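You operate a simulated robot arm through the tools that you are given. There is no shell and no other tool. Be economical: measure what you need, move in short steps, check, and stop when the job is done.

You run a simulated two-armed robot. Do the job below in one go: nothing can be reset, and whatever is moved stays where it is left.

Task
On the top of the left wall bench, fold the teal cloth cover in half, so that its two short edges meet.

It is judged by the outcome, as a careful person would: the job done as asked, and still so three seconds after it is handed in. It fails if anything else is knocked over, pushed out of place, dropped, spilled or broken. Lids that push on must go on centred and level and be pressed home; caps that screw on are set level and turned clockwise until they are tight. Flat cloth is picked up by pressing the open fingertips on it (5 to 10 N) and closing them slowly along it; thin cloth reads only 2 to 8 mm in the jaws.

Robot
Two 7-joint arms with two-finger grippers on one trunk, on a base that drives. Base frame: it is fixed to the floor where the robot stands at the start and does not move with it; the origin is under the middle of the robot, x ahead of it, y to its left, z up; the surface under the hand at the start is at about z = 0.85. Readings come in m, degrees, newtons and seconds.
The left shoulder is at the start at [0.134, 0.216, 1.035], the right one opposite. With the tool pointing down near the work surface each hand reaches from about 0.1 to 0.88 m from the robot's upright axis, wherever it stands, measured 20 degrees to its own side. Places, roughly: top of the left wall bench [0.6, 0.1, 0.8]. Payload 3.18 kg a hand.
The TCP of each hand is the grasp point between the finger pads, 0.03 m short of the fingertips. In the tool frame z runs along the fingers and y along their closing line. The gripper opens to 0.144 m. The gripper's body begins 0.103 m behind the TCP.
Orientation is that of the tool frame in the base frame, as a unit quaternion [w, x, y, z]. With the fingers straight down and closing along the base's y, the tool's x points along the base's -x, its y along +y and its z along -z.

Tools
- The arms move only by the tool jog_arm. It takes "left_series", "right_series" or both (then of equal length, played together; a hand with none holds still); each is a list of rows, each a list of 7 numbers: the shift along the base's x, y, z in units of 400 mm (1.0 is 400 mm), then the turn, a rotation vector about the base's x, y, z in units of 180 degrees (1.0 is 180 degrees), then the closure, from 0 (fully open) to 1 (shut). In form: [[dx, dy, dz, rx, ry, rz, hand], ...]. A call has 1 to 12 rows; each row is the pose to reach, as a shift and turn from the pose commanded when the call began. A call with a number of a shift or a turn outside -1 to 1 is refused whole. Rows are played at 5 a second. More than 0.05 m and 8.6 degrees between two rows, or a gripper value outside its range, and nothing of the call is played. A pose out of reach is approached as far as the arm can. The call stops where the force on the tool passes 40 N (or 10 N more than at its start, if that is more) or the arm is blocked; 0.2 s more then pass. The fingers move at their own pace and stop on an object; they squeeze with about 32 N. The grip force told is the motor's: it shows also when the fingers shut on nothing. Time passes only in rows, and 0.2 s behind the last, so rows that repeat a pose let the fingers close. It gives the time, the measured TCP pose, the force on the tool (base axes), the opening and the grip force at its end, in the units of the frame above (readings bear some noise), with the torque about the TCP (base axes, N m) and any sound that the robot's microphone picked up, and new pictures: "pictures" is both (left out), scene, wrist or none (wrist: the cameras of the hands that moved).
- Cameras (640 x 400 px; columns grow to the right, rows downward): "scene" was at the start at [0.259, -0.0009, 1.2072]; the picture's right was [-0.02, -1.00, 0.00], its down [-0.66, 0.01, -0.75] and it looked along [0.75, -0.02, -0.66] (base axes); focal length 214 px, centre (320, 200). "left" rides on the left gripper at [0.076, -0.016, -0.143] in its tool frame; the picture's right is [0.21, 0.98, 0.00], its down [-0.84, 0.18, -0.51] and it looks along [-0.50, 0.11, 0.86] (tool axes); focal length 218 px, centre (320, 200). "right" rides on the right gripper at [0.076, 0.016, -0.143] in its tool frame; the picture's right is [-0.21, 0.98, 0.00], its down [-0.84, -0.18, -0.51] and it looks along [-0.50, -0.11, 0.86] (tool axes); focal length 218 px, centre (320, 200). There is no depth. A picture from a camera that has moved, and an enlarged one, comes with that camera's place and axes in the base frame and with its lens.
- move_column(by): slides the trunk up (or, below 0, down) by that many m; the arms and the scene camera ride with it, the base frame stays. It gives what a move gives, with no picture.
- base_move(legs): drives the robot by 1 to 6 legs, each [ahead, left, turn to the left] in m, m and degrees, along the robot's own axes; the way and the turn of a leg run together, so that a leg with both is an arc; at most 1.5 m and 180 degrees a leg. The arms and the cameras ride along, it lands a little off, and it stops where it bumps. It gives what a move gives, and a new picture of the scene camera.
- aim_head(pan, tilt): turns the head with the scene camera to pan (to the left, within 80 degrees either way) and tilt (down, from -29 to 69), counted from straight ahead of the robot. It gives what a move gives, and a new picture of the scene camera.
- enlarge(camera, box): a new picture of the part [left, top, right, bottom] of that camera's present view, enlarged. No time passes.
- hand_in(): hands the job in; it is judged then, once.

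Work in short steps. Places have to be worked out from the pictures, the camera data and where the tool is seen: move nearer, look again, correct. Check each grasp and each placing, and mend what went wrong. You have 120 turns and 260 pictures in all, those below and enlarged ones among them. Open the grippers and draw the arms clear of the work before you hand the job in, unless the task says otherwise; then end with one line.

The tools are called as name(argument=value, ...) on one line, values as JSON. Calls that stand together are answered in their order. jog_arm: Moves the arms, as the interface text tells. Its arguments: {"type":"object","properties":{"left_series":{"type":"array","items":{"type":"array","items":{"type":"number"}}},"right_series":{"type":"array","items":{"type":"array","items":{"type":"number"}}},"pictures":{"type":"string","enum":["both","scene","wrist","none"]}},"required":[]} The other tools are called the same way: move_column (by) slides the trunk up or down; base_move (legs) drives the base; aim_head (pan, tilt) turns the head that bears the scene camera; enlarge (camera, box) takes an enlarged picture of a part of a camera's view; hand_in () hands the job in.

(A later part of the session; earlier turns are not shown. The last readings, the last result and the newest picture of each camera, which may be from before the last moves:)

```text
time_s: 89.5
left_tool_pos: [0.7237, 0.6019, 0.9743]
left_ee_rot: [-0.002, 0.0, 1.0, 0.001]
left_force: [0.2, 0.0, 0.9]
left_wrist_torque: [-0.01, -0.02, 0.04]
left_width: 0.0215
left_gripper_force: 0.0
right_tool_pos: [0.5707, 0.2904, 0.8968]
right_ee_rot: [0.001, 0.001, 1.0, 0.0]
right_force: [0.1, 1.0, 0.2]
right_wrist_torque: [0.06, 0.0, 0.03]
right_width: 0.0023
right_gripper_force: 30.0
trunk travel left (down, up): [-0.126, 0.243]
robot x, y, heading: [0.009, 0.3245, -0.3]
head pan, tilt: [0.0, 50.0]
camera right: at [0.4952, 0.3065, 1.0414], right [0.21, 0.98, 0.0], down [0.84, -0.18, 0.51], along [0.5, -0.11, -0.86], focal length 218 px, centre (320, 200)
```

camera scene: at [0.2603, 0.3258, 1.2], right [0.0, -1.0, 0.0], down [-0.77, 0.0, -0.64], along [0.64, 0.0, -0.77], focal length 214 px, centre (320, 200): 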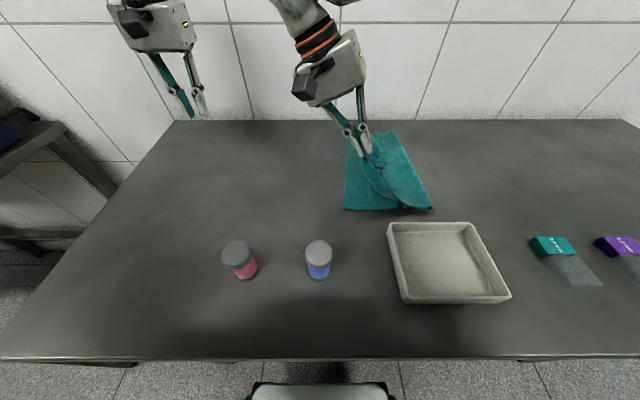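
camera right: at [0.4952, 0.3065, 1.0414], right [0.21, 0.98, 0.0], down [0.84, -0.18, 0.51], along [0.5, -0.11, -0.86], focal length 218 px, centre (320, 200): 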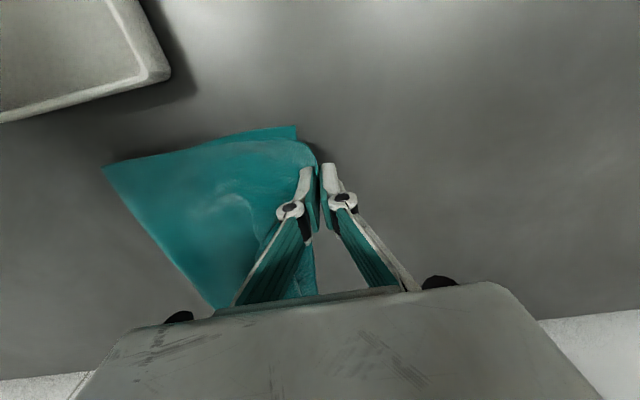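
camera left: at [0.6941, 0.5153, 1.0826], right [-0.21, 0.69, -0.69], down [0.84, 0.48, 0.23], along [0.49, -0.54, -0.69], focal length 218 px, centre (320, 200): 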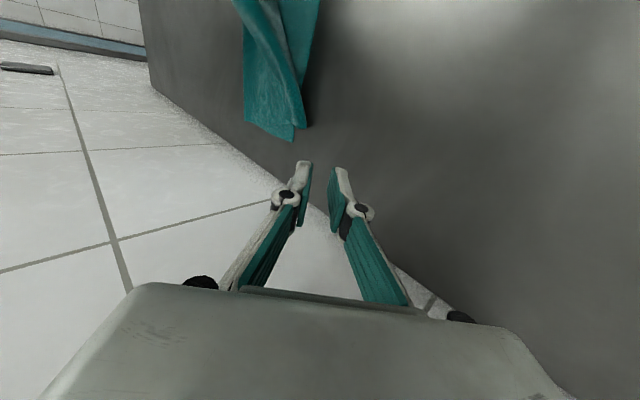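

The near side lies taut now. I'll lower it, open slightly, then sweep the hand +y at low height so the lip lays over outward rather than back.

jog_arm(right_series=[[0, 0.015, -0.012, 0, 0, 0, 1], [0, 0.02, -0.024, 0, 0, 0, 1], [0, 0.02, -0.026, 0, 0, 0, 0.97], [0, 0.02, -0.026, 0, 0, 0, 0.93], [0, 0.02, -0.026, 0, 0, 0, 0.91], [0, 0.04, -0.026, 0, 0, 0, 0.91], [0, 0.06, -0.026, 0, 0, 0, 0.91], [0, 0.09, -0.026, 0, 0, 0, 0.91], [0, 0.13, -0.026, 0, 0, 0, 0.91], [0, 0.17, 0, 0, 0, 0, 0.91], [0, 0.2, 0.06, 0, 0, 0, 0.91], [0, 0.2, 0.15, 0, 0, 0, 0.91]])

enlarge(camera="scene", box=[300, 110, 460, 225])

enlarge(camera="right", box=[80, 60, 400, 300])

```text
time_s: 92.0
left_tool_pos: [0.7226, 0.6017, 0.9764]
left_ee_rot: [0.0, 0.0, 1.0, 0.0]
left_force: [0.4, 0.5, 0.9]
left_wrist_torque: [0.0, -0.03, 0.04]
left_width: 0.0216
left_gripper_force: 0.1
right_tool_pos: [0.5704, 0.3703, 0.9591]
right_ee_rot: [0.001, 0.0, 1.0, 0.0]
right_force: [-0.1, 0.5, -0.1]
right_wrist_torque: [-0.01, -0.06, 0.03]
right_width: 0.0131
right_gripper_force: 0.0
trunk travel left (down, up): [-0.126, 0.243]
robot x, y, heading: [0.0116, 0.3236, -0.0]
head pan, tilt: [0.0, 50.0]
camera scene: at [0.2586, 0.3262, 1.2007], right [0.0, -1.0, 0.0], down [-0.77, 0.0, -0.64], along [0.64, 0.0, -0.77], focal length 214 px, centre (320, 200)
camera right: at [0.4941, 0.3869, 1.1036], right [0.21, 0.98, 0.0], down [0.84, -0.18, 0.51], along [0.5, -0.11, -0.86], focal length 218 px, centre (320, 200)
```

scene: 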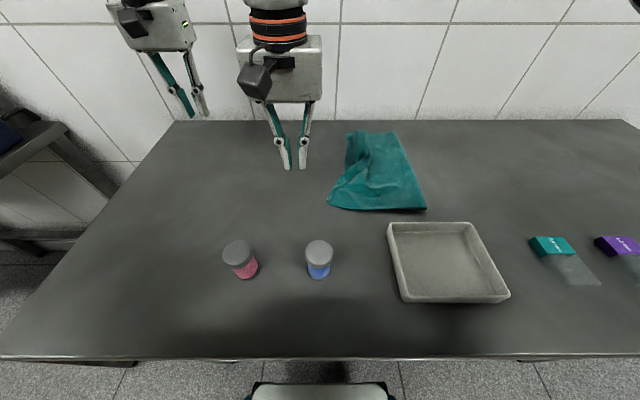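
right: 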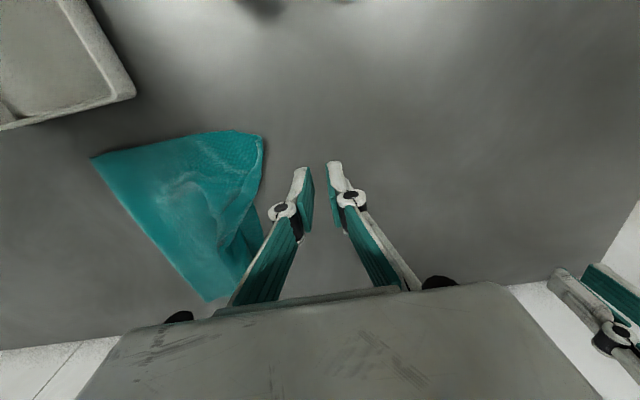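

```text
3.48 times, centred on (380, 168) of scene
camera zoom: at [0.2586, 0.3262, 1.2007], right [0.0, -1.0, 0.0], down [-0.77, 0.0, -0.64], along [0.64, 0.0, -0.77], focal length 746 px, centre (111, 313)
```

zoom: 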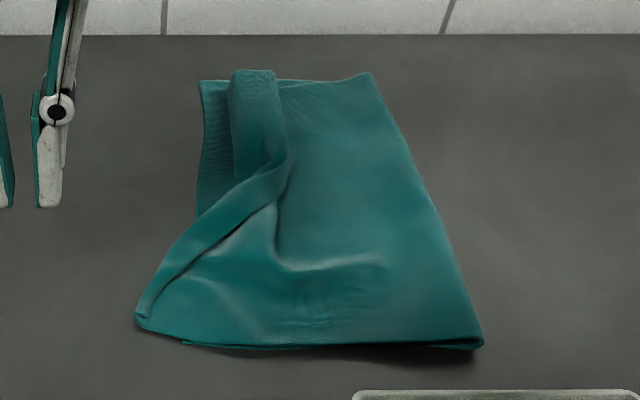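

```text
1.67 times, centred on (240, 180) of right
camera zoom: at [0.4941, 0.3869, 1.1036], right [0.21, 0.98, 0.0], down [0.84, -0.18, 0.51], along [0.5, -0.11, -0.86], focal length 364 px, centre (453, 233)
```

zoom: 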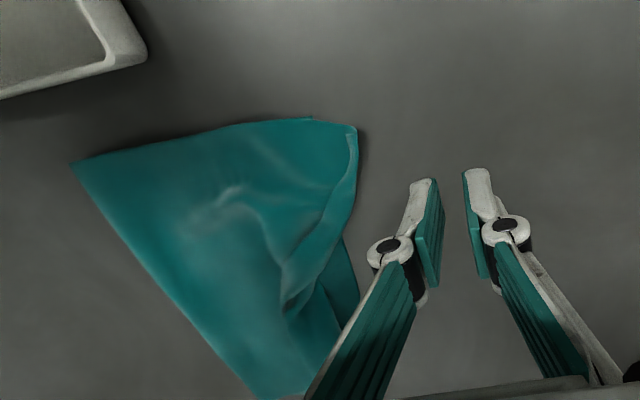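

The sweep worked: the near corner is now laid outward. The far part still has a folded lip (edge y≈0.194, crease y≈0.228 at x≈0.76). I'll park the right hand on the right side and drive so the left can reach the far lip.

jog_arm(right_series=[[0, 0, 0.06, 0, 0, 0, 0.91], [0, -0.05, 0.12, 0, 0, 0, 0.91], [0, -0.15, 0.15, 0, 0, 0, 0.91], [0, -0.25, 0.15, 0, 0, 0, 0.91], [0, -0.35, 0.15, 0, 0, 0, 0.91], [0, -0.45, 0.15, 0, 0, 0, 0.91], [0, -0.55, 0.15, 0, 0, 0, 0.91], [0, -0.65, 0.15, 0, 0, 0, 0.91], [0, -0.75, 0.15, 0, 0, 0, 0.91], [0, -0.85, 0.15, 0, 0, 0, 0.91], [0, -0.95, 0.15, 0, 0, 0, 0.91]], pictures="none")

base_move(legs=[[0, -0.13, 0]])

enlarge(camera="scene", box=[230, 110, 390, 225])

```text
time_s: 94.5
left_tool_pos: [0.722, 0.6026, 0.9756]
left_ee_rot: [0.0, -0.001, 1.0, -0.001]
left_force: [-0.8, 0.6, 0.4]
left_wrist_torque: [-0.06, -0.05, -0.02]
left_width: 0.0217
left_gripper_force: 0.0
right_tool_pos: [0.5684, 0.0014, 1.0189]
right_ee_rot: [0.002, 0.0, 1.0, 0.0]
right_force: [0.2, 0.3, 1.2]
right_wrist_torque: [-0.01, -0.01, -0.01]
right_width: 0.013
right_gripper_force: 0.0
right hand out of reach, approached as far as the arm can: row 11
trunk travel left (down, up): [-0.126, 0.243]
robot x, y, heading: [0.0126, 0.3272, 0.1]
head pan, tilt: [0.0, 50.0]
```

```text
time_s: 96.2
left_tool_pos: [0.7227, 0.4724, 0.9743]
left_ee_rot: [-0.002, -0.001, 1.0, 0.0]
left_force: [-0.8, -0.7, 0.6]
left_wrist_torque: [0.05, 0.0, -0.03]
left_width: 0.0213
left_gripper_force: 0.1
right_tool_pos: [0.5694, -0.1291, 1.0163]
right_ee_rot: [0.001, 0.001, 1.0, -0.001]
right_force: [0.7, 0.5, 0.2]
right_wrist_torque: [0.03, -0.02, -0.02]
right_width: 0.0131
right_gripper_force: 0.0
trunk travel left (down, up): [-0.126, 0.243]
robot x, y, heading: [0.0153, 0.1975, -0.1]
head pan, tilt: [0.0, 50.0]
camera scene: at [0.2592, 0.1967, 1.2003], right [0.0, -1.0, 0.0], down [-0.77, 0.0, -0.64], along [0.64, 0.0, -0.77], focal length 214 px, centre (320, 200)
```

scene: 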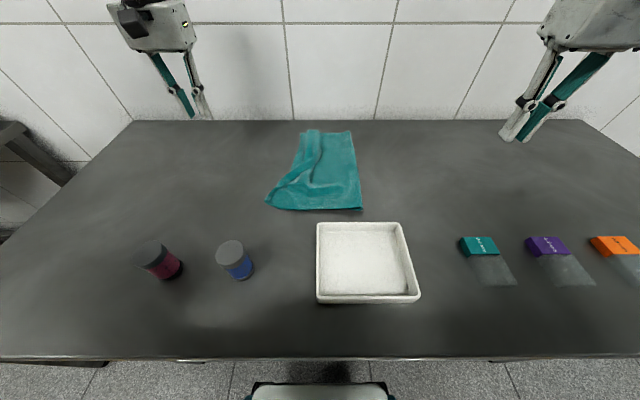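

```text
3.48 times, centred on (310, 168) of scene
camera zoom: at [0.2592, 0.1967, 1.2003], right [0.0, -1.0, 0.0], down [-0.77, 0.0, -0.64], along [0.64, 0.0, -0.77], focal length 746 px, centre (355, 313)
```

zoom: 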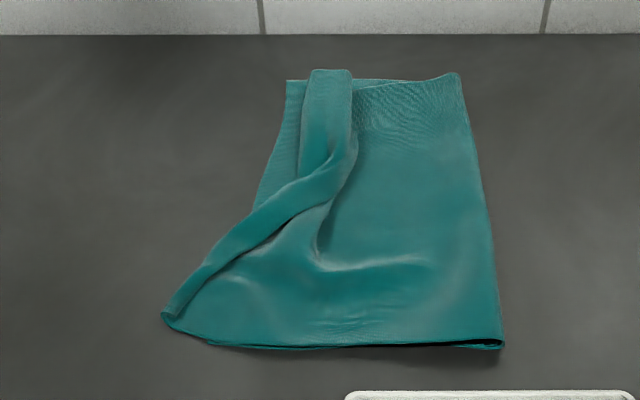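

The far lip edge is at y≈0.197 near x=0.755. I'll step the base right 4 cm more for reach and move the left hand over it.

base_move(legs=[[0, -0.04, 0]])

jog_arm(left_series=[[0.02, -0.1, 0, 0, 0, 0, 0.847], [0.04, -0.2, 0, 0, 0, 0, 0.847], [0.06, -0.3, 0, 0, 0, 0, 0.847], [0.08, -0.4, 0, 0, 0, 0, 0.847], [0.08, -0.49, -0.03, 0, 0, 0, 0.847], [0.08, -0.57, -0.08, 0, 0, 0, 0.847], [0.08, -0.57, -0.15, 0, 0, 0, 0.847], [0.08, -0.57, -0.2, 0, 0, 0, 0.847]], pictures="none")

enlarge(camera="left", box=[160, 40, 480, 240])

```text
time_s: 97.3
left_tool_pos: [0.722, 0.4333, 0.9749]
left_ee_rot: [-0.002, -0.002, 1.0, 0.0]
left_force: [0.0, 0.1, -0.5]
left_wrist_torque: [0.01, -0.01, -0.04]
left_width: 0.0217
left_gripper_force: 0.1
right_tool_pos: [0.5695, -0.1693, 1.0174]
right_ee_rot: [0.002, 0.001, 1.0, 0.0]
right_force: [-0.8, -0.3, 0.3]
right_wrist_torque: [0.02, -0.03, 0.01]
right_width: 0.0128
right_gripper_force: 0.0
trunk travel left (down, up): [-0.126, 0.243]
robot x, y, heading: [0.0112, 0.1553, -0.2]
head pan, tilt: [0.0, 50.0]
camera scene: at [0.259, 0.1565, 1.2003], right [0.0, -1.0, 0.0], down [-0.77, 0.0, -0.64], along [0.64, 0.0, -0.77], focal length 214 px, centre (320, 200)
```

scene: 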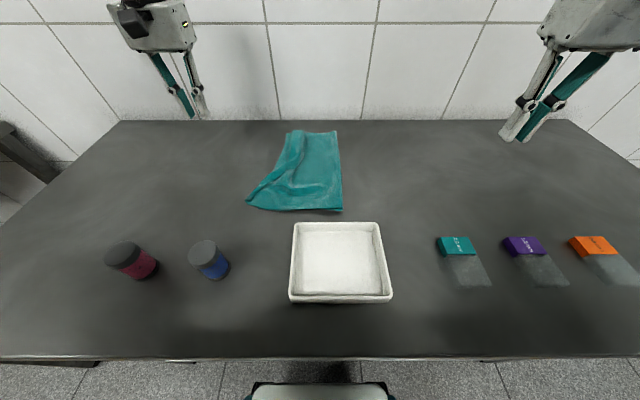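

```text
time_s: 99.1
left_tool_pos: [0.7556, 0.2055, 0.893]
left_ee_rot: [-0.002, -0.002, 1.0, -0.001]
left_force: [-0.3, -0.3, -0.1]
left_wrist_torque: [-0.02, 0.01, 0.0]
left_width: 0.0213
left_gripper_force: 0.0
right_tool_pos: [0.5699, -0.1694, 1.0164]
right_ee_rot: [0.001, 0.001, 1.0, -0.001]
right_force: [-0.2, 0.0, 0.1]
right_wrist_torque: [0.01, 0.02, 0.0]
right_width: 0.0129
right_gripper_force: 0.1
trunk travel left (down, up): [-0.126, 0.243]
robot x, y, heading: [0.0101, 0.1594, -0.1]
head pan, tilt: [0.0, 50.0]
```

```text
2.00 times, centred on (320, 140) of left
camera zoom: at [0.6785, 0.1885, 1.0371], right [-0.21, 0.98, 0.0], down [0.84, 0.18, 0.5], along [0.49, 0.11, -0.86], focal length 436 px, centre (320, 320)
```

zoom: 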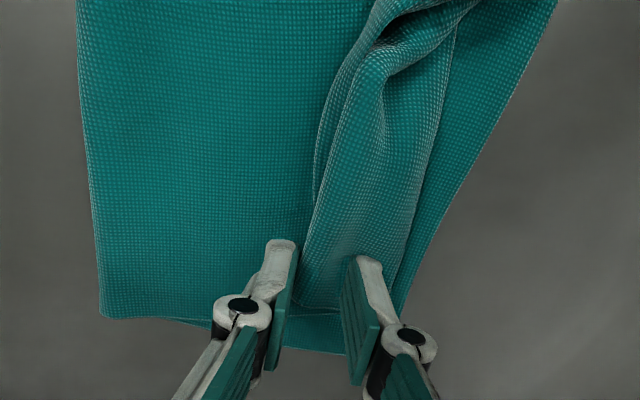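

The lip lies between the fingers. I'll lower to contact and close with the −y drift.

jog_arm(left_series=[[0, 0, -0.012, 0, 0, 0, 0.847], [0, 0, -0.022, 0, 0, 0, 0.847], [0, 0, -0.03, 0, 0, 0, 0.847], [0, -0.004, -0.031, 0, 0, 0, 0.87], [0, -0.008, -0.031, 0, 0, 0, 0.89], [0, -0.012, -0.031, 0, 0, 0, 0.91], [0, -0.016, -0.031, 0, 0, 0, 0.93], [0, -0.019, -0.031, 0, 0, 0, 0.95], [0, -0.021, -0.031, 0, 0, 0, 0.97], [0, -0.022, -0.03, 0, 0, 0, 1], [0, -0.022, -0.03, 0, 0, 0, 1], [0, -0.022, 0.01, 0, 0, 0, 1]], pictures="none")

enlarge(camera="left", box=[160, 40, 480, 240])

```text
time_s: 101.7
left_tool_pos: [0.7542, 0.1958, 0.8993]
left_ee_rot: [0.0, 0.0, 1.0, 0.0]
left_force: [0.8, 0.4, 6.1]
left_wrist_torque: [0.1, -0.05, -0.02]
left_width: 0.0019
left_gripper_force: 31.5
right_tool_pos: [0.5681, -0.1685, 1.0186]
right_ee_rot: [0.002, 0.001, 1.0, 0.0]
right_force: [-0.5, -0.8, 0.2]
right_wrist_torque: [0.02, -0.06, -0.05]
right_width: 0.0131
right_gripper_force: 0.0
trunk travel left (down, up): [-0.126, 0.243]
robot x, y, heading: [0.0082, 0.1601, -0.2]
head pan, tilt: [0.0, 50.0]
```

```text
2.00 times, centred on (320, 140) of left
camera zoom: at [0.6772, 0.1801, 1.0426], right [-0.21, 0.98, 0.0], down [0.84, 0.18, 0.51], along [0.49, 0.11, -0.86], focal length 436 px, centre (320, 320)
```

zoom: 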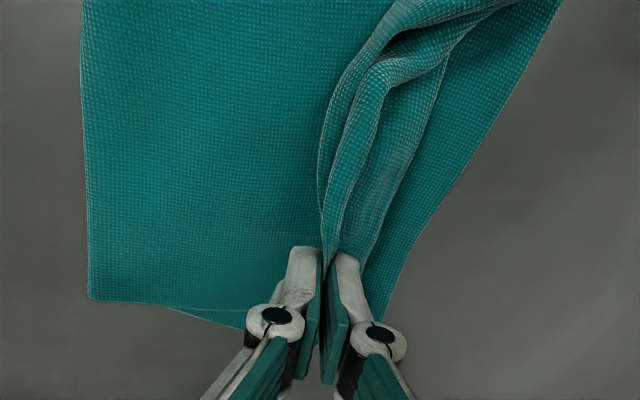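

It's gripped. I'll lift, carry to +y until taut (y≈0.29), lower, release, and sweep outward as on the near side.

jog_arm(left_series=[[0, 0.02, 0.06, 0, 0, 0, 1], [0, 0.07, 0.09, 0, 0, 0, 1], [0, 0.12, 0.09, 0, 0, 0, 1], [0, 0.17, 0.06, 0, 0, 0, 1], [0, 0.21, 0.02, 0, 0, 0, 1], [0, 0.24, -0.025, 0, 0, 0, 1], [0, 0.245, -0.036, 0, 0, 0, 1]], pictures="wrist")

enlarge(camera="scene", box=[210, 110, 370, 225])

```text
time_s: 103.3
left_tool_pos: [0.7539, 0.2942, 0.8862]
left_ee_rot: [-0.001, 0.0, 1.0, -0.001]
left_force: [0.3, -0.3, -0.5]
left_wrist_torque: [-0.07, 0.01, 0.02]
left_width: 0.0029
left_gripper_force: 28.2
right_tool_pos: [0.5693, -0.1692, 1.0176]
right_ee_rot: [0.001, 0.0, 1.0, -0.001]
right_force: [-0.2, 0.2, 0.1]
right_wrist_torque: [0.01, -0.01, -0.02]
right_width: 0.013
right_gripper_force: 0.0
trunk travel left (down, up): [-0.126, 0.243]
robot x, y, heading: [0.0136, 0.1588, -0.1]
head pan, tilt: [0.0, 50.0]
camera left: at [0.6772, 0.2774, 1.0277], right [-0.21, 0.98, 0.0], down [0.84, 0.18, 0.51], along [0.49, 0.11, -0.86], focal length 218 px, centre (320, 200)
```

left: 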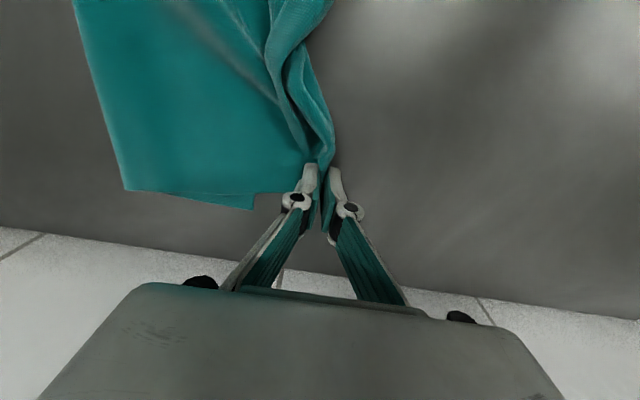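

```text
3.48 times, centred on (290, 168) of scene
camera zoom: at [0.2586, 0.1568, 1.2004], right [0.0, -1.0, 0.0], down [-0.77, 0.0, -0.64], along [0.64, 0.0, -0.77], focal length 746 px, centre (424, 313)
```

zoom: 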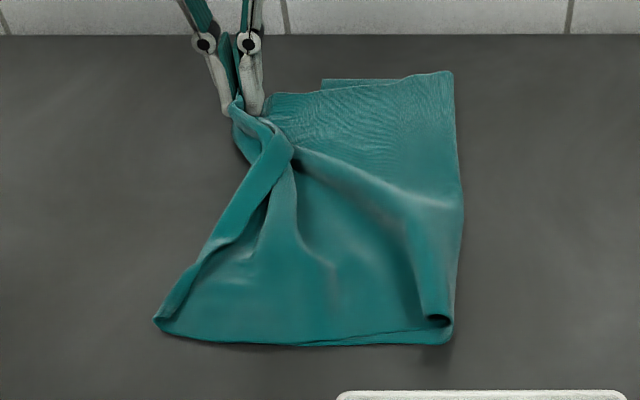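

The far side is taut. I'll release and sweep outward.

jog_arm(left_series=[[0, 0.01, -0.006, 0, 0, 0, 1], [0, 0.01, -0.006, 0, 0, 0, 0.97], [0, 0.01, -0.006, 0, 0, 0, 0.93], [0, 0.01, -0.006, 0, 0, 0, 0.91], [0, 0.03, -0.006, 0, 0, 0, 0.91], [0, 0.05, -0.006, 0, 0, 0, 0.91], [0, 0.08, -0.006, 0, 0, 0, 0.91], [0, 0.11, -0.006, 0, 0, 0, 0.91], [0, 0.15, 0, 0, 0, 0, 0.91], [0, 0.2, 0.05, 0, 0, 0, 0.91], [0, 0.25, 0.12, 0, 0, 0, 0.91], [0, 0.3, 0.2, 0, 0, 0, 0.91]], pictures="wrist")

enlarge(camera="scene", box=[210, 110, 370, 225])

```text
time_s: 105.9
left_tool_pos: [0.7527, 0.4144, 0.9659]
left_ee_rot: [0.0, 0.0, 1.0, 0.0]
left_force: [-0.4, 0.7, -0.5]
left_wrist_torque: [0.0, -0.02, 0.0]
left_width: 0.0128
left_gripper_force: 0.1
right_tool_pos: [0.5697, -0.17, 1.0193]
right_ee_rot: [0.001, 0.001, 1.0, -0.001]
right_force: [-0.4, 0.1, -0.4]
right_wrist_torque: [-0.02, -0.03, -0.02]
right_width: 0.0129
right_gripper_force: 0.1
trunk travel left (down, up): [-0.126, 0.243]
robot x, y, heading: [0.0105, 0.1592, -0.4]
head pan, tilt: [0.0, 50.0]
camera left: at [0.677, 0.3982, 1.109], right [-0.21, 0.98, 0.0], down [0.84, 0.18, 0.51], along [0.49, 0.11, -0.86], focal length 218 px, centre (320, 200)
```

left: 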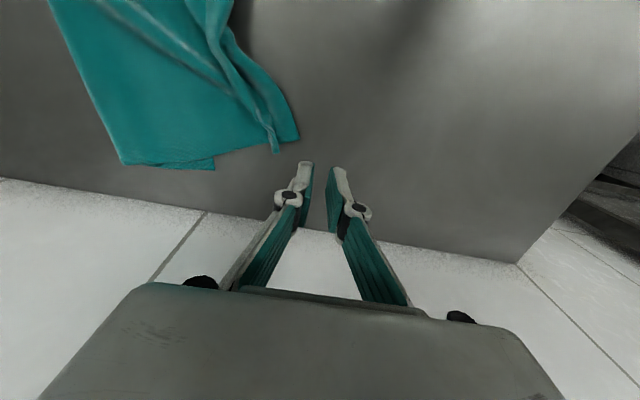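

```text
3.48 times, centred on (290, 168) of scene
camera zoom: at [0.258, 0.1571, 1.2007], right [0.0, -1.0, 0.0], down [-0.77, 0.0, -0.64], along [0.64, 0.0, -0.77], focal length 746 px, centre (424, 313)
```

zoom: 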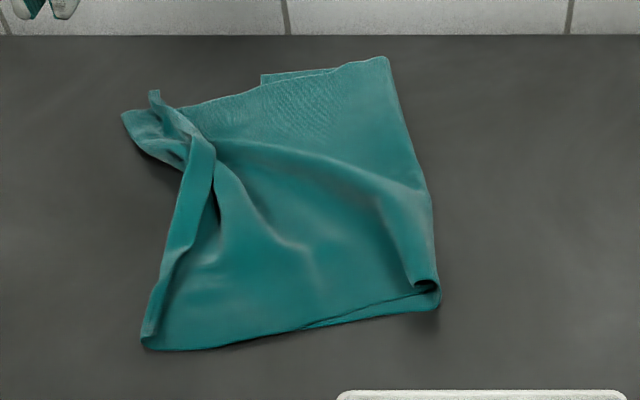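

The sweep dragged the whole far side about 5 cm and left the cloth rotated. The top edge now lies out on bare bench, so I can re-grip it from its outer side. In that grip the sheet leaves toward −y and won't curl when laid. I'll take a closer look.

enlarge(camera="left", box=[90, 0, 330, 190])

enlarge(camera="scene", box=[230, 120, 330, 205])

```text
2.11 times, centred on (210, 95) of left
camera zoom: at [0.677, 0.3982, 1.109], right [-0.21, 0.98, 0.0], down [0.84, 0.18, 0.51], along [0.49, 0.11, -0.86], focal length 460 px, centre (552, 421)
```

zoom: 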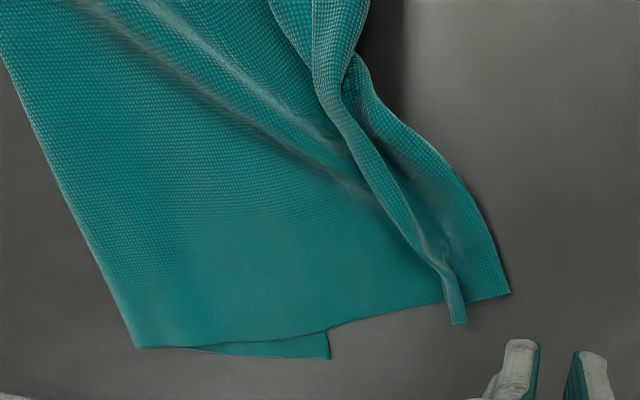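

```text
4.71 times, centred on (280, 162) of scene
camera zoom: at [0.258, 0.1571, 1.2007], right [0.0, -1.0, 0.0], down [-0.77, 0.0, -0.64], along [0.64, 0.0, -0.77], focal length 1009 px, centre (508, 376)
```

zoom: 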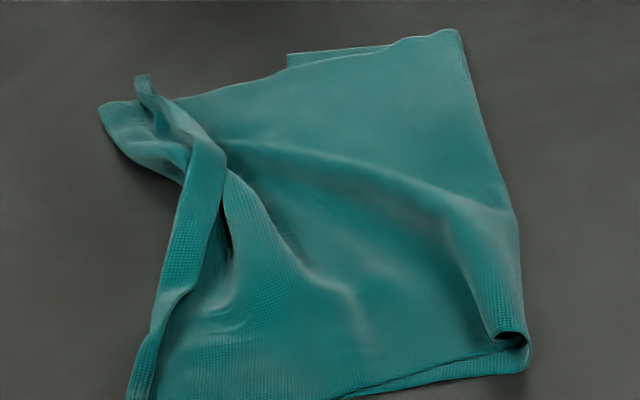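

I'll pull everything flat again and redo the fold with a higher carry. I'll drive left, then bring both hands over the top edge: left near (0.762, 0.362), right near (0.552, 0.318).

base_move(legs=[[0, 0.12, 0]])

jog_arm(left_series=[[0, -0.1, 0, 0, 0, 0, 0.76], [0.01, -0.2, 0, 0, 0, 0, 0.76], [0.02, -0.3, 0, 0, 0, 0, 0.76], [0.0225, -0.4, -0.03, 0, 0, 0, 0.76], [0.0225, -0.43, -0.08, 0, 0, 0, 0.76], [0.0225, -0.43, -0.15, 0, 0, 0, 0.76], [0.0225, -0.43, -0.17, 0, 0, 0, 0.76], [0.0225, -0.43, -0.17, 0, 0, 0, 0.76], [0.0225, -0.43, -0.17, 0, 0, 0, 0.76], [0.0225, -0.43, -0.17, 0, 0, 0, 0.76]], right_series=[[0, 0.1, 0, 0, 0, 0, 0.76], [-0.01, 0.2, 0, 0, 0, 0, 0.76], [-0.02, 0.3, 0, 0, 0, 0, 0.76], [-0.03, 0.4, 0, 0, 0, 0, 0.76], [-0.045, 0.5, 0, 0, 0, 0, 0.76], [-0.045, 0.6, 0, 0, 0, 0, 0.76], [-0.045, 0.7, -0.05, 0, 0, 0, 0.76], [-0.045, 0.8, -0.1, 0, 0, 0, 0.76], [-0.045, 0.9, -0.19, 0, 0, 0, 0.76], [-0.045, 0.92, -0.28, 0, 0, 0, 0.76]])

enlarge(camera="left", box=[160, 60, 480, 260])

enlarge(camera="right", box=[160, 60, 480, 260])

```text
time_s: 107.6
left_tool_pos: [0.7555, 0.5326, 0.9644]
left_ee_rot: [-0.001, -0.001, 1.0, -0.002]
left_force: [-0.8, 0.0, 0.8]
left_wrist_torque: [-0.04, -0.01, -0.01]
left_width: 0.0129
left_gripper_force: 0.1
right_tool_pos: [0.5701, -0.0505, 1.0176]
right_ee_rot: [0.001, 0.002, 1.0, -0.001]
right_force: [0.0, -0.5, 0.1]
right_wrist_torque: [-0.03, -0.01, -0.04]
right_width: 0.0128
right_gripper_force: 0.2
trunk travel left (down, up): [-0.126, 0.243]
robot x, y, heading: [0.012, 0.2768, -0.0]
head pan, tilt: [0.0, 50.0]
camera scene: at [0.2595, 0.2762, 1.2003], right [0.0, -1.0, 0.0], down [-0.77, 0.0, -0.64], along [0.64, 0.0, -0.77], focal length 214 px, centre (320, 200)
```

scene: 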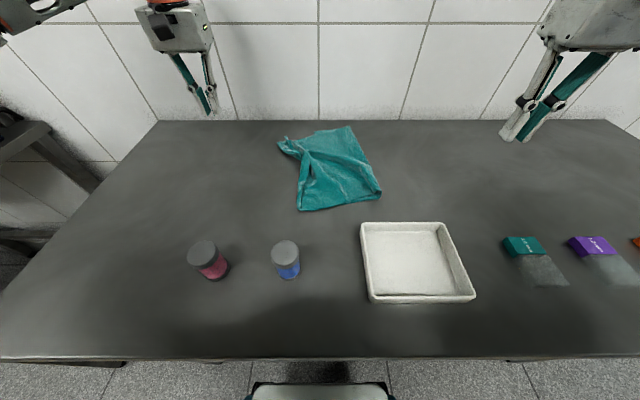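

```text
refused: row 9 steps farther than a row can; nothing moved
```

```text
2.00 times, centred on (320, 160) of left
camera zoom: at [0.6787, 0.5166, 1.1074], right [-0.21, 0.98, 0.0], down [0.84, 0.18, 0.5], along [0.49, 0.11, -0.86], focal length 436 px, centre (320, 280)
```

zoom: 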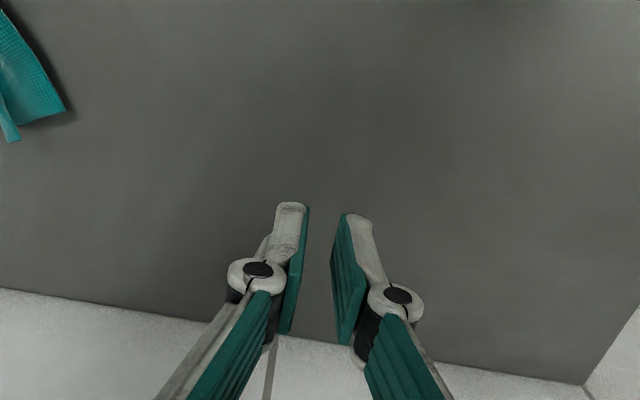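

```text
2.00 times, centred on (320, 160) of right
camera zoom: at [0.4949, -0.0338, 1.1622], right [0.21, 0.98, 0.0], down [0.84, -0.18, 0.51], along [0.5, -0.11, -0.86], focal length 436 px, centre (320, 280)
```

zoom: 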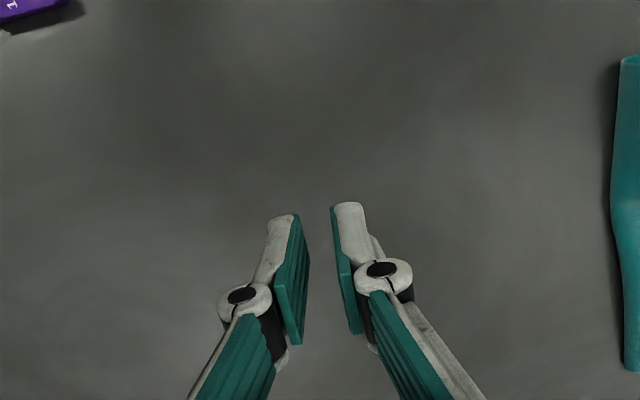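

A row was too long, so I'll resend with even steps. I'll skip wrist images until both hands are in place.

jog_arm(left_series=[[0, -0.1, 0, 0, 0, 0, 0.76], [0.01, -0.2, 0, 0, 0, 0, 0.76], [0.02, -0.3, 0, 0, 0, 0, 0.76], [0.0225, -0.4, -0.03, 0, 0, 0, 0.76], [0.0225, -0.43, -0.08, 0, 0, 0, 0.76], [0.0225, -0.43, -0.15, 0, 0, 0, 0.76], [0.0225, -0.43, -0.165, 0, 0, 0, 0.76], [0.0225, -0.43, -0.165, 0, 0, 0, 0.76], [0.0225, -0.43, -0.165, 0, 0, 0, 0.76], [0.0225, -0.43, -0.165, 0, 0, 0, 0.76], [0.0225, -0.43, -0.165, 0, 0, 0, 0.76], [0.0225, -0.43, -0.165, 0, 0, 0, 0.76]], right_series=[[0, 0.1, 0, 0, 0, 0, 0.76], [-0.01, 0.2, 0, 0, 0, 0, 0.76], [-0.02, 0.3, 0, 0, 0, 0, 0.76], [-0.03, 0.4, 0, 0, 0, 0, 0.76], [-0.045, 0.5, 0, 0, 0, 0, 0.76], [-0.045, 0.6, 0, 0, 0, 0, 0.76], [-0.045, 0.7, -0.02, 0, 0, 0, 0.76], [-0.045, 0.8, -0.05, 0, 0, 0, 0.76], [-0.045, 0.88, -0.11, 0, 0, 0, 0.76], [-0.045, 0.92, -0.18, 0, 0, 0, 0.76], [-0.045, 0.92, -0.25, 0, 0, 0, 0.76], [-0.045, 0.92, -0.29, 0, 0, 0, 0.76]], pictures="none")

enlarge(camera="left", box=[160, 60, 480, 260])

enlarge(camera="right", box=[160, 60, 480, 260])

```text
time_s: 110.2
left_tool_pos: [0.7638, 0.3607, 0.8985]
left_ee_rot: [-0.002, 0.0, 1.0, -0.001]
left_force: [0.0, 0.4, 0.1]
left_wrist_torque: [-0.01, -0.01, -0.01]
left_width: 0.035
left_gripper_force: 0.0
right_tool_pos: [0.553, 0.3162, 0.9012]
right_ee_rot: [0.0, 0.002, 1.0, -0.001]
right_force: [-0.3, -0.2, -0.2]
right_wrist_torque: [0.03, 0.01, 0.01]
right_width: 0.0347
right_gripper_force: 0.0
trunk travel left (down, up): [-0.126, 0.243]
robot x, y, heading: [0.0125, 0.2759, -0.4]
head pan, tilt: [0.0, 50.0]
```

```text
2.00 times, centred on (320, 160) of left
camera zoom: at [0.6871, 0.3444, 1.0412], right [-0.21, 0.98, 0.0], down [0.84, 0.18, 0.5], along [0.49, 0.11, -0.86], focal length 436 px, centre (320, 280)
```

zoom: 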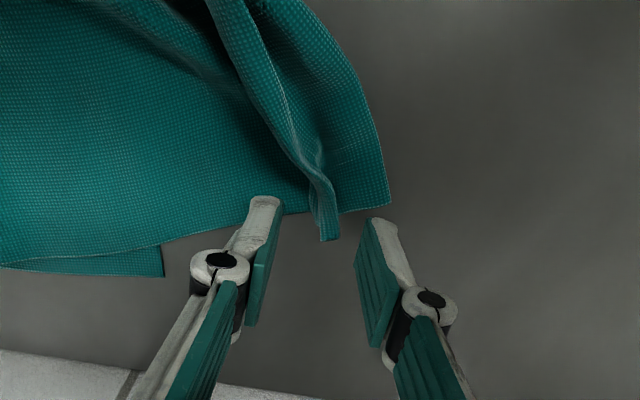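

```text
2.00 times, centred on (320, 160) of right
camera zoom: at [0.4771, 0.3343, 1.0457], right [0.21, 0.98, 0.0], down [0.84, -0.18, 0.51], along [0.5, -0.11, -0.86], focal length 436 px, centre (320, 280)
```

zoom: 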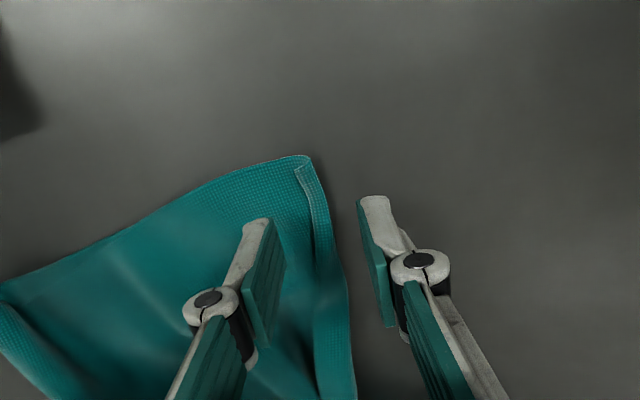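

Left needs to come 2 cm nearer to sit on the cloth. I'll adjust, lower both to the surface, and pinch the lip together with the sheet under it.

jog_arm(left_series=[[-0.05, 0.01, 0, 0, 0, 0, 0.76], [-0.05, 0.01, -0.02, 0, 0, 0, 0.76], [-0.05, 0.01, -0.035, 0, 0, 0, 0.76], [-0.05, 0.01, -0.044, 0, 0, 0, 0.78], [-0.05, 0.01, -0.044, 0, 0, 0, 0.81], [-0.05, 0.01, -0.044, 0, 0, 0, 0.84], [-0.05, 0.01, -0.044, 0, 0, 0, 0.88], [-0.05, 0.01, -0.044, 0, 0, 0, 0.91], [-0.05, 0.01, -0.044, 0, 0, 0, 0.94], [-0.05, 0.01, -0.043, 0, 0, 0, 0.97], [-0.05, 0.01, -0.043, 0, 0, 0, 1], [-0.05, 0.01, -0.04, 0, 0, 0, 1]], right_series=[[0, 0.0, 0, 0, 0, 0, 0.76], [0, 0.0, -0.02, 0, 0, 0, 0.76], [0, 0.0, -0.04, 0, 0, 0, 0.76], [0, 0.0, -0.0505, 0, 0, 0, 0.78], [0, 0.0, -0.0505, 0, 0, 0, 0.81], [0, 0.0, -0.0505, 0, 0, 0, 0.84], [0, 0.0, -0.0505, 0, 0, 0, 0.88], [0, 0.0, -0.0505, 0, 0, 0, 0.91], [0, 0.0, -0.0505, 0, 0, 0, 0.94], [0, 0.0, -0.05, 0, 0, 0, 0.97], [0, 0.0, -0.05, 0, 0, 0, 1], [0, 0.0, -0.047, 0, 0, 0, 1]], pictures="none")

enlarge(camera="left", box=[160, 60, 480, 260])

enlarge(camera="right", box=[160, 60, 480, 260])

```text
time_s: 112.8
left_tool_pos: [0.7441, 0.3638, 0.8841]
left_ee_rot: [-0.001, 0.0, 1.0, 0.001]
left_force: [-0.7, 0.6, 0.7]
left_wrist_torque: [0.0, 0.0, 0.01]
left_width: 0.0048
left_gripper_force: 27.7
right_tool_pos: [0.5522, 0.317, 0.884]
right_ee_rot: [0.001, 0.002, 1.0, -0.001]
right_force: [0.4, 0.1, -0.3]
right_wrist_torque: [-0.08, 0.0, -0.01]
right_width: 0.0041
right_gripper_force: 28.2
trunk travel left (down, up): [-0.126, 0.243]
robot x, y, heading: [0.0159, 0.2738, -0.4]
head pan, tilt: [0.0, 50.0]
```

```text
2.00 times, centred on (320, 160) of left
camera zoom: at [0.6671, 0.3479, 1.0264], right [-0.21, 0.98, 0.0], down [0.84, 0.18, 0.51], along [0.49, 0.11, -0.86], focal length 436 px, centre (320, 280)
```

zoom: 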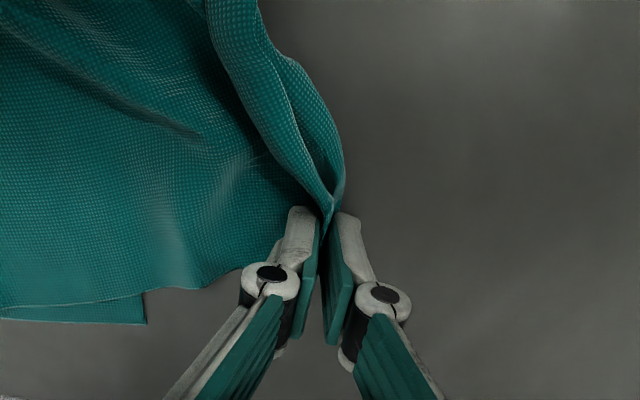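

```text
2.00 times, centred on (320, 160) of right
camera zoom: at [0.4767, 0.334, 1.0277], right [0.21, 0.98, 0.0], down [0.84, -0.18, 0.51], along [0.5, -0.11, -0.86], focal length 436 px, centre (320, 280)
```

zoom: 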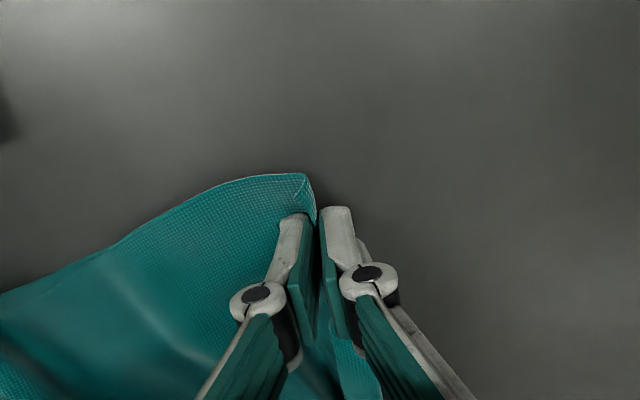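

Both edges are gripped with the sheet leaving toward −y, which is the right way round for laying. I'll lift while moving −y, then carry right with the base to unroll the bottom layer to the proper fold line.

jog_arm(left_series=[[0, -0.03, 0.05, 0, 0, 0, 1], [0, -0.06, 0.1, 0, 0, 0, 1], [0, -0.09, 0.15, 0, 0, 0, 1], [0, -0.12, 0.2, 0, 0, 0, 1], [0, -0.125, 0.25, 0, 0, 0, 1], [0, -0.125, 0.29, 0, 0, 0, 1]], right_series=[[0, -0.03, 0.05, 0, 0, 0, 1], [0, -0.07, 0.1, 0, 0, 0, 1], [0, -0.11, 0.15, 0, 0, 0, 1], [0, -0.14, 0.2, 0, 0, 0, 1], [0, -0.15, 0.25, 0, 0, 0, 1], [0, -0.15, 0.29, 0, 0, 0, 1]], pictures="none")

base_move(legs=[[0, -0.22, 0]])

```text
time_s: 114.2
left_tool_pos: [0.7437, 0.315, 0.9992]
left_ee_rot: [-0.002, 0.001, 1.0, 0.0]
left_force: [-0.5, 1.1, -1.8]
left_wrist_torque: [-0.03, 0.0, 0.02]
left_width: 0.006
left_gripper_force: 37.6
right_tool_pos: [0.5511, 0.2575, 0.9994]
right_ee_rot: [0.0, 0.002, 1.0, 0.0]
right_force: [0.3, 0.1, 0.4]
right_wrist_torque: [0.02, 0.01, -0.02]
right_width: 0.0033
right_gripper_force: 28.9
trunk travel left (down, up): [-0.126, 0.243]
robot x, y, heading: [0.0137, 0.2742, -0.6]
head pan, tilt: [0.0, 50.0]
```

```text
time_s: 116.7
left_tool_pos: [0.7433, 0.0941, 0.9982]
left_ee_rot: [-0.001, -0.001, 1.0, 0.0]
left_force: [0.0, 0.2, 0.6]
left_wrist_torque: [-0.47, 0.16, -0.02]
left_width: 0.0041
left_gripper_force: 40.3
right_tool_pos: [0.5496, 0.0374, 0.9986]
right_ee_rot: [0.001, 0.001, 1.0, -0.001]
right_force: [-0.7, -0.2, 0.3]
right_wrist_torque: [0.05, -0.03, 0.03]
right_width: 0.0007
right_gripper_force: 26.6
trunk travel left (down, up): [-0.126, 0.243]
robot x, y, heading: [0.0147, 0.0579, -0.3]
head pan, tilt: [0.0, 50.0]
camera scene: at [0.2585, 0.055, 1.2003], right [0.0, -1.0, 0.0], down [-0.77, 0.0, -0.64], along [0.64, 0.0, -0.77], focal length 214 px, centre (320, 200)
```

scene: 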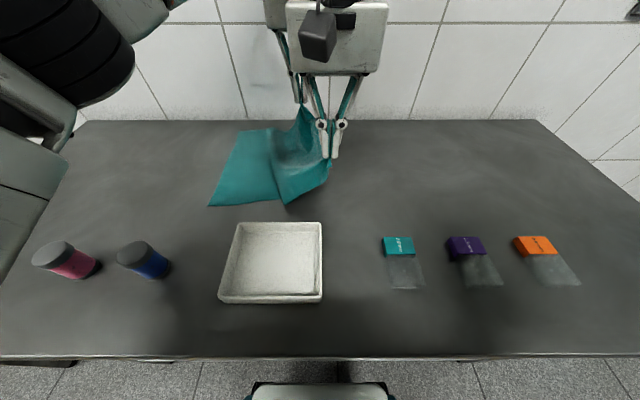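

No clash this time. The bottom left edge is straight again at y≈0.287 near and far. I'll continue right and lower to pull the sheet flat, with the left hand catching up to the same y.

base_move(legs=[[0, -0.11, 0]])

jog_arm(left_series=[[0, -0.03, -0.05, 0, 0, 0, 1], [0, -0.06, -0.1, 0, 0, 0, 1], [0, -0.1, -0.15, 0, 0, 0, 1], [0, -0.14, -0.2, 0, 0, 0, 1]], right_series=[[0, 0, -0.05, 0, 0, 0, 1], [0, 0, -0.1, 0, 0, 0, 1], [0, 0, -0.15, 0, 0, 0, 1], [0, 0, -0.2, 0, 0, 0, 1]], pictures="wrist")

```text
time_s: 118.4
left_tool_pos: [0.7427, -0.0162, 1.0001]
left_ee_rot: [-0.002, -0.001, 1.0, 0.001]
left_force: [0.9, -0.4, 9.0]
left_wrist_torque: [-0.18, 0.05, -0.01]
left_width: 0.0008
left_gripper_force: 26.6
right_tool_pos: [0.5491, -0.0742, 0.9995]
right_ee_rot: [0.0, 0.001, 1.0, -0.001]
right_force: [-0.4, 0.5, 1.0]
right_wrist_torque: [0.06, -0.02, -0.02]
right_width: 0.0026
right_gripper_force: 27.2
trunk travel left (down, up): [-0.126, 0.243]
robot x, y, heading: [0.0103, -0.0567, 0.3]
head pan, tilt: [0.0, 50.0]
camera scene: at [0.2579, -0.0557, 1.2004], right [0.0, -1.0, 0.0], down [-0.77, 0.0, -0.64], along [0.64, 0.0, -0.77], focal length 214 px, centre (320, 200)
```

scene: 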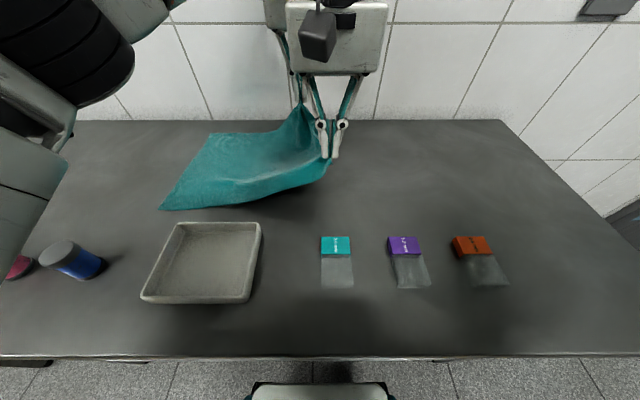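

```text
time_s: 119.4
left_tool_pos: [0.7429, -0.0728, 0.9167]
left_ee_rot: [-0.003, -0.002, 1.0, 0.0]
left_force: [2.0, -0.8, 2.3]
left_wrist_torque: [-0.17, 0.08, 0.0]
left_width: 0.0012
left_gripper_force: 27.4
right_tool_pos: [0.5515, -0.0733, 0.9172]
right_ee_rot: [0.0, 0.002, 1.0, -0.001]
right_force: [0.3, -1.2, 1.6]
right_wrist_torque: [0.12, 0.02, 0.02]
right_width: 0.0039
right_gripper_force: 42.4
trunk travel left (down, up): [-0.126, 0.243]
robot x, y, heading: [0.0095, -0.0563, -0.2]
head pan, tilt: [0.0, 50.0]
camera right: at [0.4764, -0.0574, 1.0621], right [0.21, 0.98, 0.0], down [0.84, -0.18, 0.51], along [0.5, -0.11, -0.86], focal length 218 px, centre (320, 200)
camera left: at [0.6661, -0.0894, 1.0594], right [-0.21, 0.98, 0.0], down [0.84, 0.18, 0.5], along [0.49, 0.11, -0.86], focal length 218 px, centre (320, 200)
```

right: 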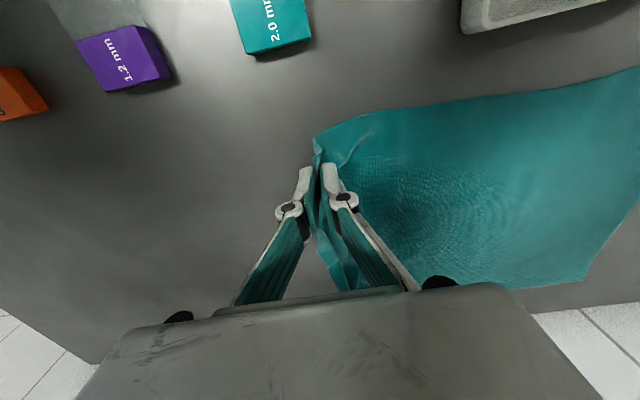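
left: 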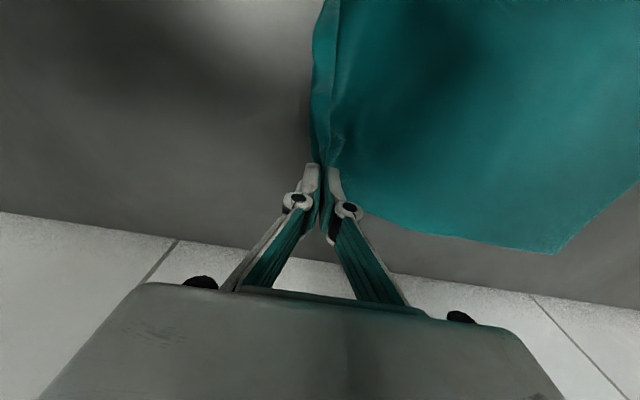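

The sheet is flat with no ridges. The jaws hold a doubled lip, so I'll lower, open slowly under light pressure to spread it flat, then re-grip just at the edge.

jog_arm(left_series=[[0, 0, -0.04, 0, 0, 0, 1], [0, 0, -0.08, 0, 0, 0, 1], [0, 0, -0.092, 0, 0, 0, 0.97], [0, 0, -0.093, 0, 0, 0, 0.92], [0, 0, -0.093, 0, 0, 0, 0.87], [0, 0, -0.093, 0, 0, 0, 0.82], [0, 0, -0.093, 0, 0, 0, 0.77], [0, 0, -0.093, 0, 0, 0, 0.7], [0, 0, -0.093, 0, 0, 0, 0.6], [0, 0, -0.093, 0, 0, 0, 0.5], [0, 0, -0.06, 0, 0, 0, 0.5], [0, 0, 0.02, 0, 0, 0, 0.5]], right_series=[[0, 0, -0.04, 0, 0, 0, 1], [0, 0, -0.08, 0, 0, 0, 1], [0, 0, -0.092, 0, 0, 0, 0.97], [0, 0, -0.094, 0, 0, 0, 0.92], [0, 0, -0.094, 0, 0, 0, 0.87], [0, 0, -0.094, 0, 0, 0, 0.82], [0, 0, -0.094, 0, 0, 0, 0.77], [0, 0, -0.094, 0, 0, 0, 0.7], [0, 0, -0.094, 0, 0, 0, 0.6], [0, 0, -0.094, 0, 0, 0, 0.5], [0, 0, -0.06, 0, 0, 0, 0.5], [0, 0, 0.02, 0, 0, 0, 0.5]], pictures="wrist")

```text
time_s: 122.0
left_tool_pos: [0.7425, -0.071, 0.9319]
left_ee_rot: [0.0, -0.001, 1.0, 0.001]
left_force: [0.0, 0.9, 0.2]
left_wrist_torque: [-0.02, -0.05, -0.04]
left_width: 0.0722
left_gripper_force: 0.1
right_tool_pos: [0.5486, -0.0739, 0.9301]
right_ee_rot: [0.002, 0.002, 1.0, -0.001]
right_force: [-1.5, -0.3, -0.1]
right_wrist_torque: [-0.01, -0.06, -0.01]
right_width: 0.0723
right_gripper_force: 0.0
trunk travel left (down, up): [-0.126, 0.243]
robot x, y, heading: [0.0108, -0.0543, 0.0]
head pan, tilt: [0.0, 50.0]
camera right: at [0.4729, -0.057, 1.0739], right [0.21, 0.98, 0.0], down [0.84, -0.18, 0.51], along [0.5, -0.11, -0.86], focal length 218 px, centre (320, 200)
camera left: at [0.6646, -0.0881, 1.0731], right [-0.21, 0.98, 0.0], down [0.84, 0.18, 0.51], along [0.5, 0.11, -0.86], focal length 218 px, centre (320, 200)
```

right: 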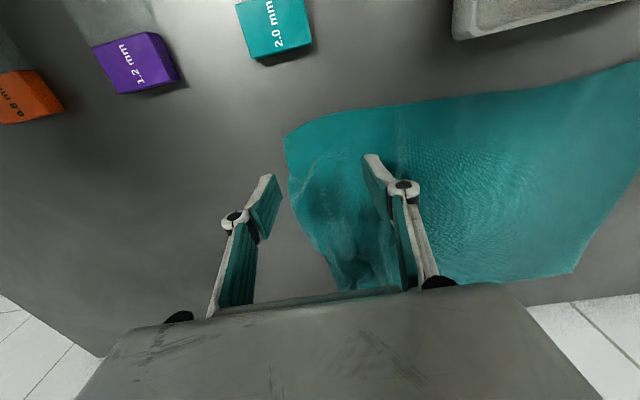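
left: 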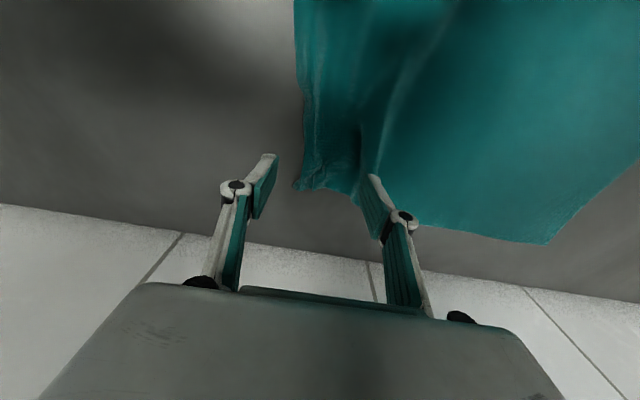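

Nearly flat, with a leftover ridge near the far end at y≈−0.02. I'll set the left hand over that ridge with fingers together, then press and spread to iron it out.

jog_arm(left_series=[[0.01, 0.06, 0, 0, 0, 0, 0.9], [0.02, 0.11, 0, 0, 0, 0, 0.9], [0.02, 0.11, -0.06, 0, 0, 0, 0.9], [0.02, 0.11, -0.11, 0, 0, 0, 0.9], [0.02, 0.11, -0.13, 0, 0, 0, 0.9], [0.02, 0.11, -0.132, 0, 0, 0, 0.8], [0.02, 0.1, -0.132, 0, 0, 0, 0.7], [0.02, 0.09, -0.132, 0, 0, 0, 0.6], [0.02, 0.08, -0.132, 0, 0, 0, 0.5], [0.02, 0.07, -0.132, 0, 0, 0, 0.4], [0.02, 0.07, -0.08, 0, 0, 0, 0.4], [0.02, 0.07, 0.02, 0, 0, 0, 0.4]], pictures="wrist")

enlarge(camera="scene", box=[140, 100, 380, 230])

```text
time_s: 124.6
left_tool_pos: [0.7507, -0.0436, 0.9369]
left_ee_rot: [-0.001, -0.001, 1.0, 0.0]
left_force: [0.2, 0.3, 0.0]
left_wrist_torque: [0.01, 0.0, 0.0]
left_width: 0.0863
left_gripper_force: 0.1
right_tool_pos: [0.5488, -0.0731, 0.9283]
right_ee_rot: [0.002, 0.001, 1.0, -0.001]
right_force: [-0.7, 0.0, -0.2]
right_wrist_torque: [0.01, 0.0, 0.01]
right_width: 0.072
right_gripper_force: 0.2
trunk travel left (down, up): [-0.126, 0.243]
robot x, y, heading: [0.0123, -0.0546, -0.4]
head pan, tilt: [0.0, 50.0]
camera left: at [0.6729, -0.0606, 1.0792], right [-0.21, 0.98, 0.0], down [0.84, 0.18, 0.51], along [0.5, 0.11, -0.86], focal length 218 px, centre (320, 200)
```

left: 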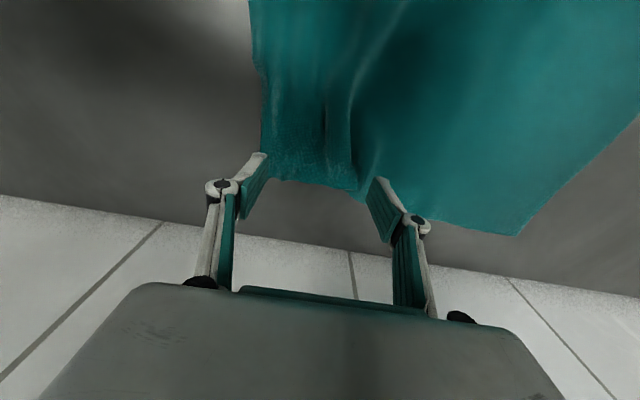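

```text
2.67 times, centred on (260, 165) of scene
camera zoom: at [0.2567, -0.0556, 1.2009], right [0.0, -1.0, 0.0], down [-0.77, 0.0, -0.64], along [0.64, 0.0, -0.77], focal length 572 px, centre (480, 293)
```

zoom: 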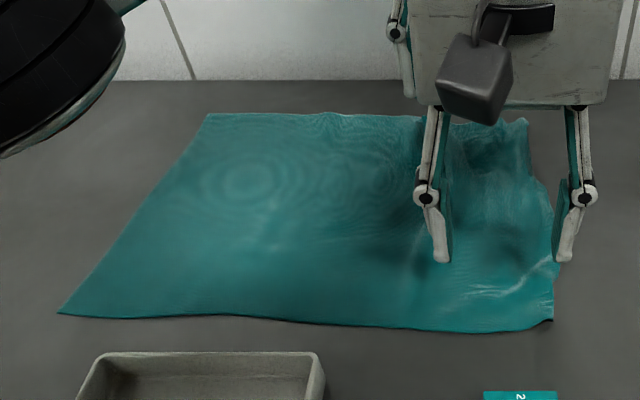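

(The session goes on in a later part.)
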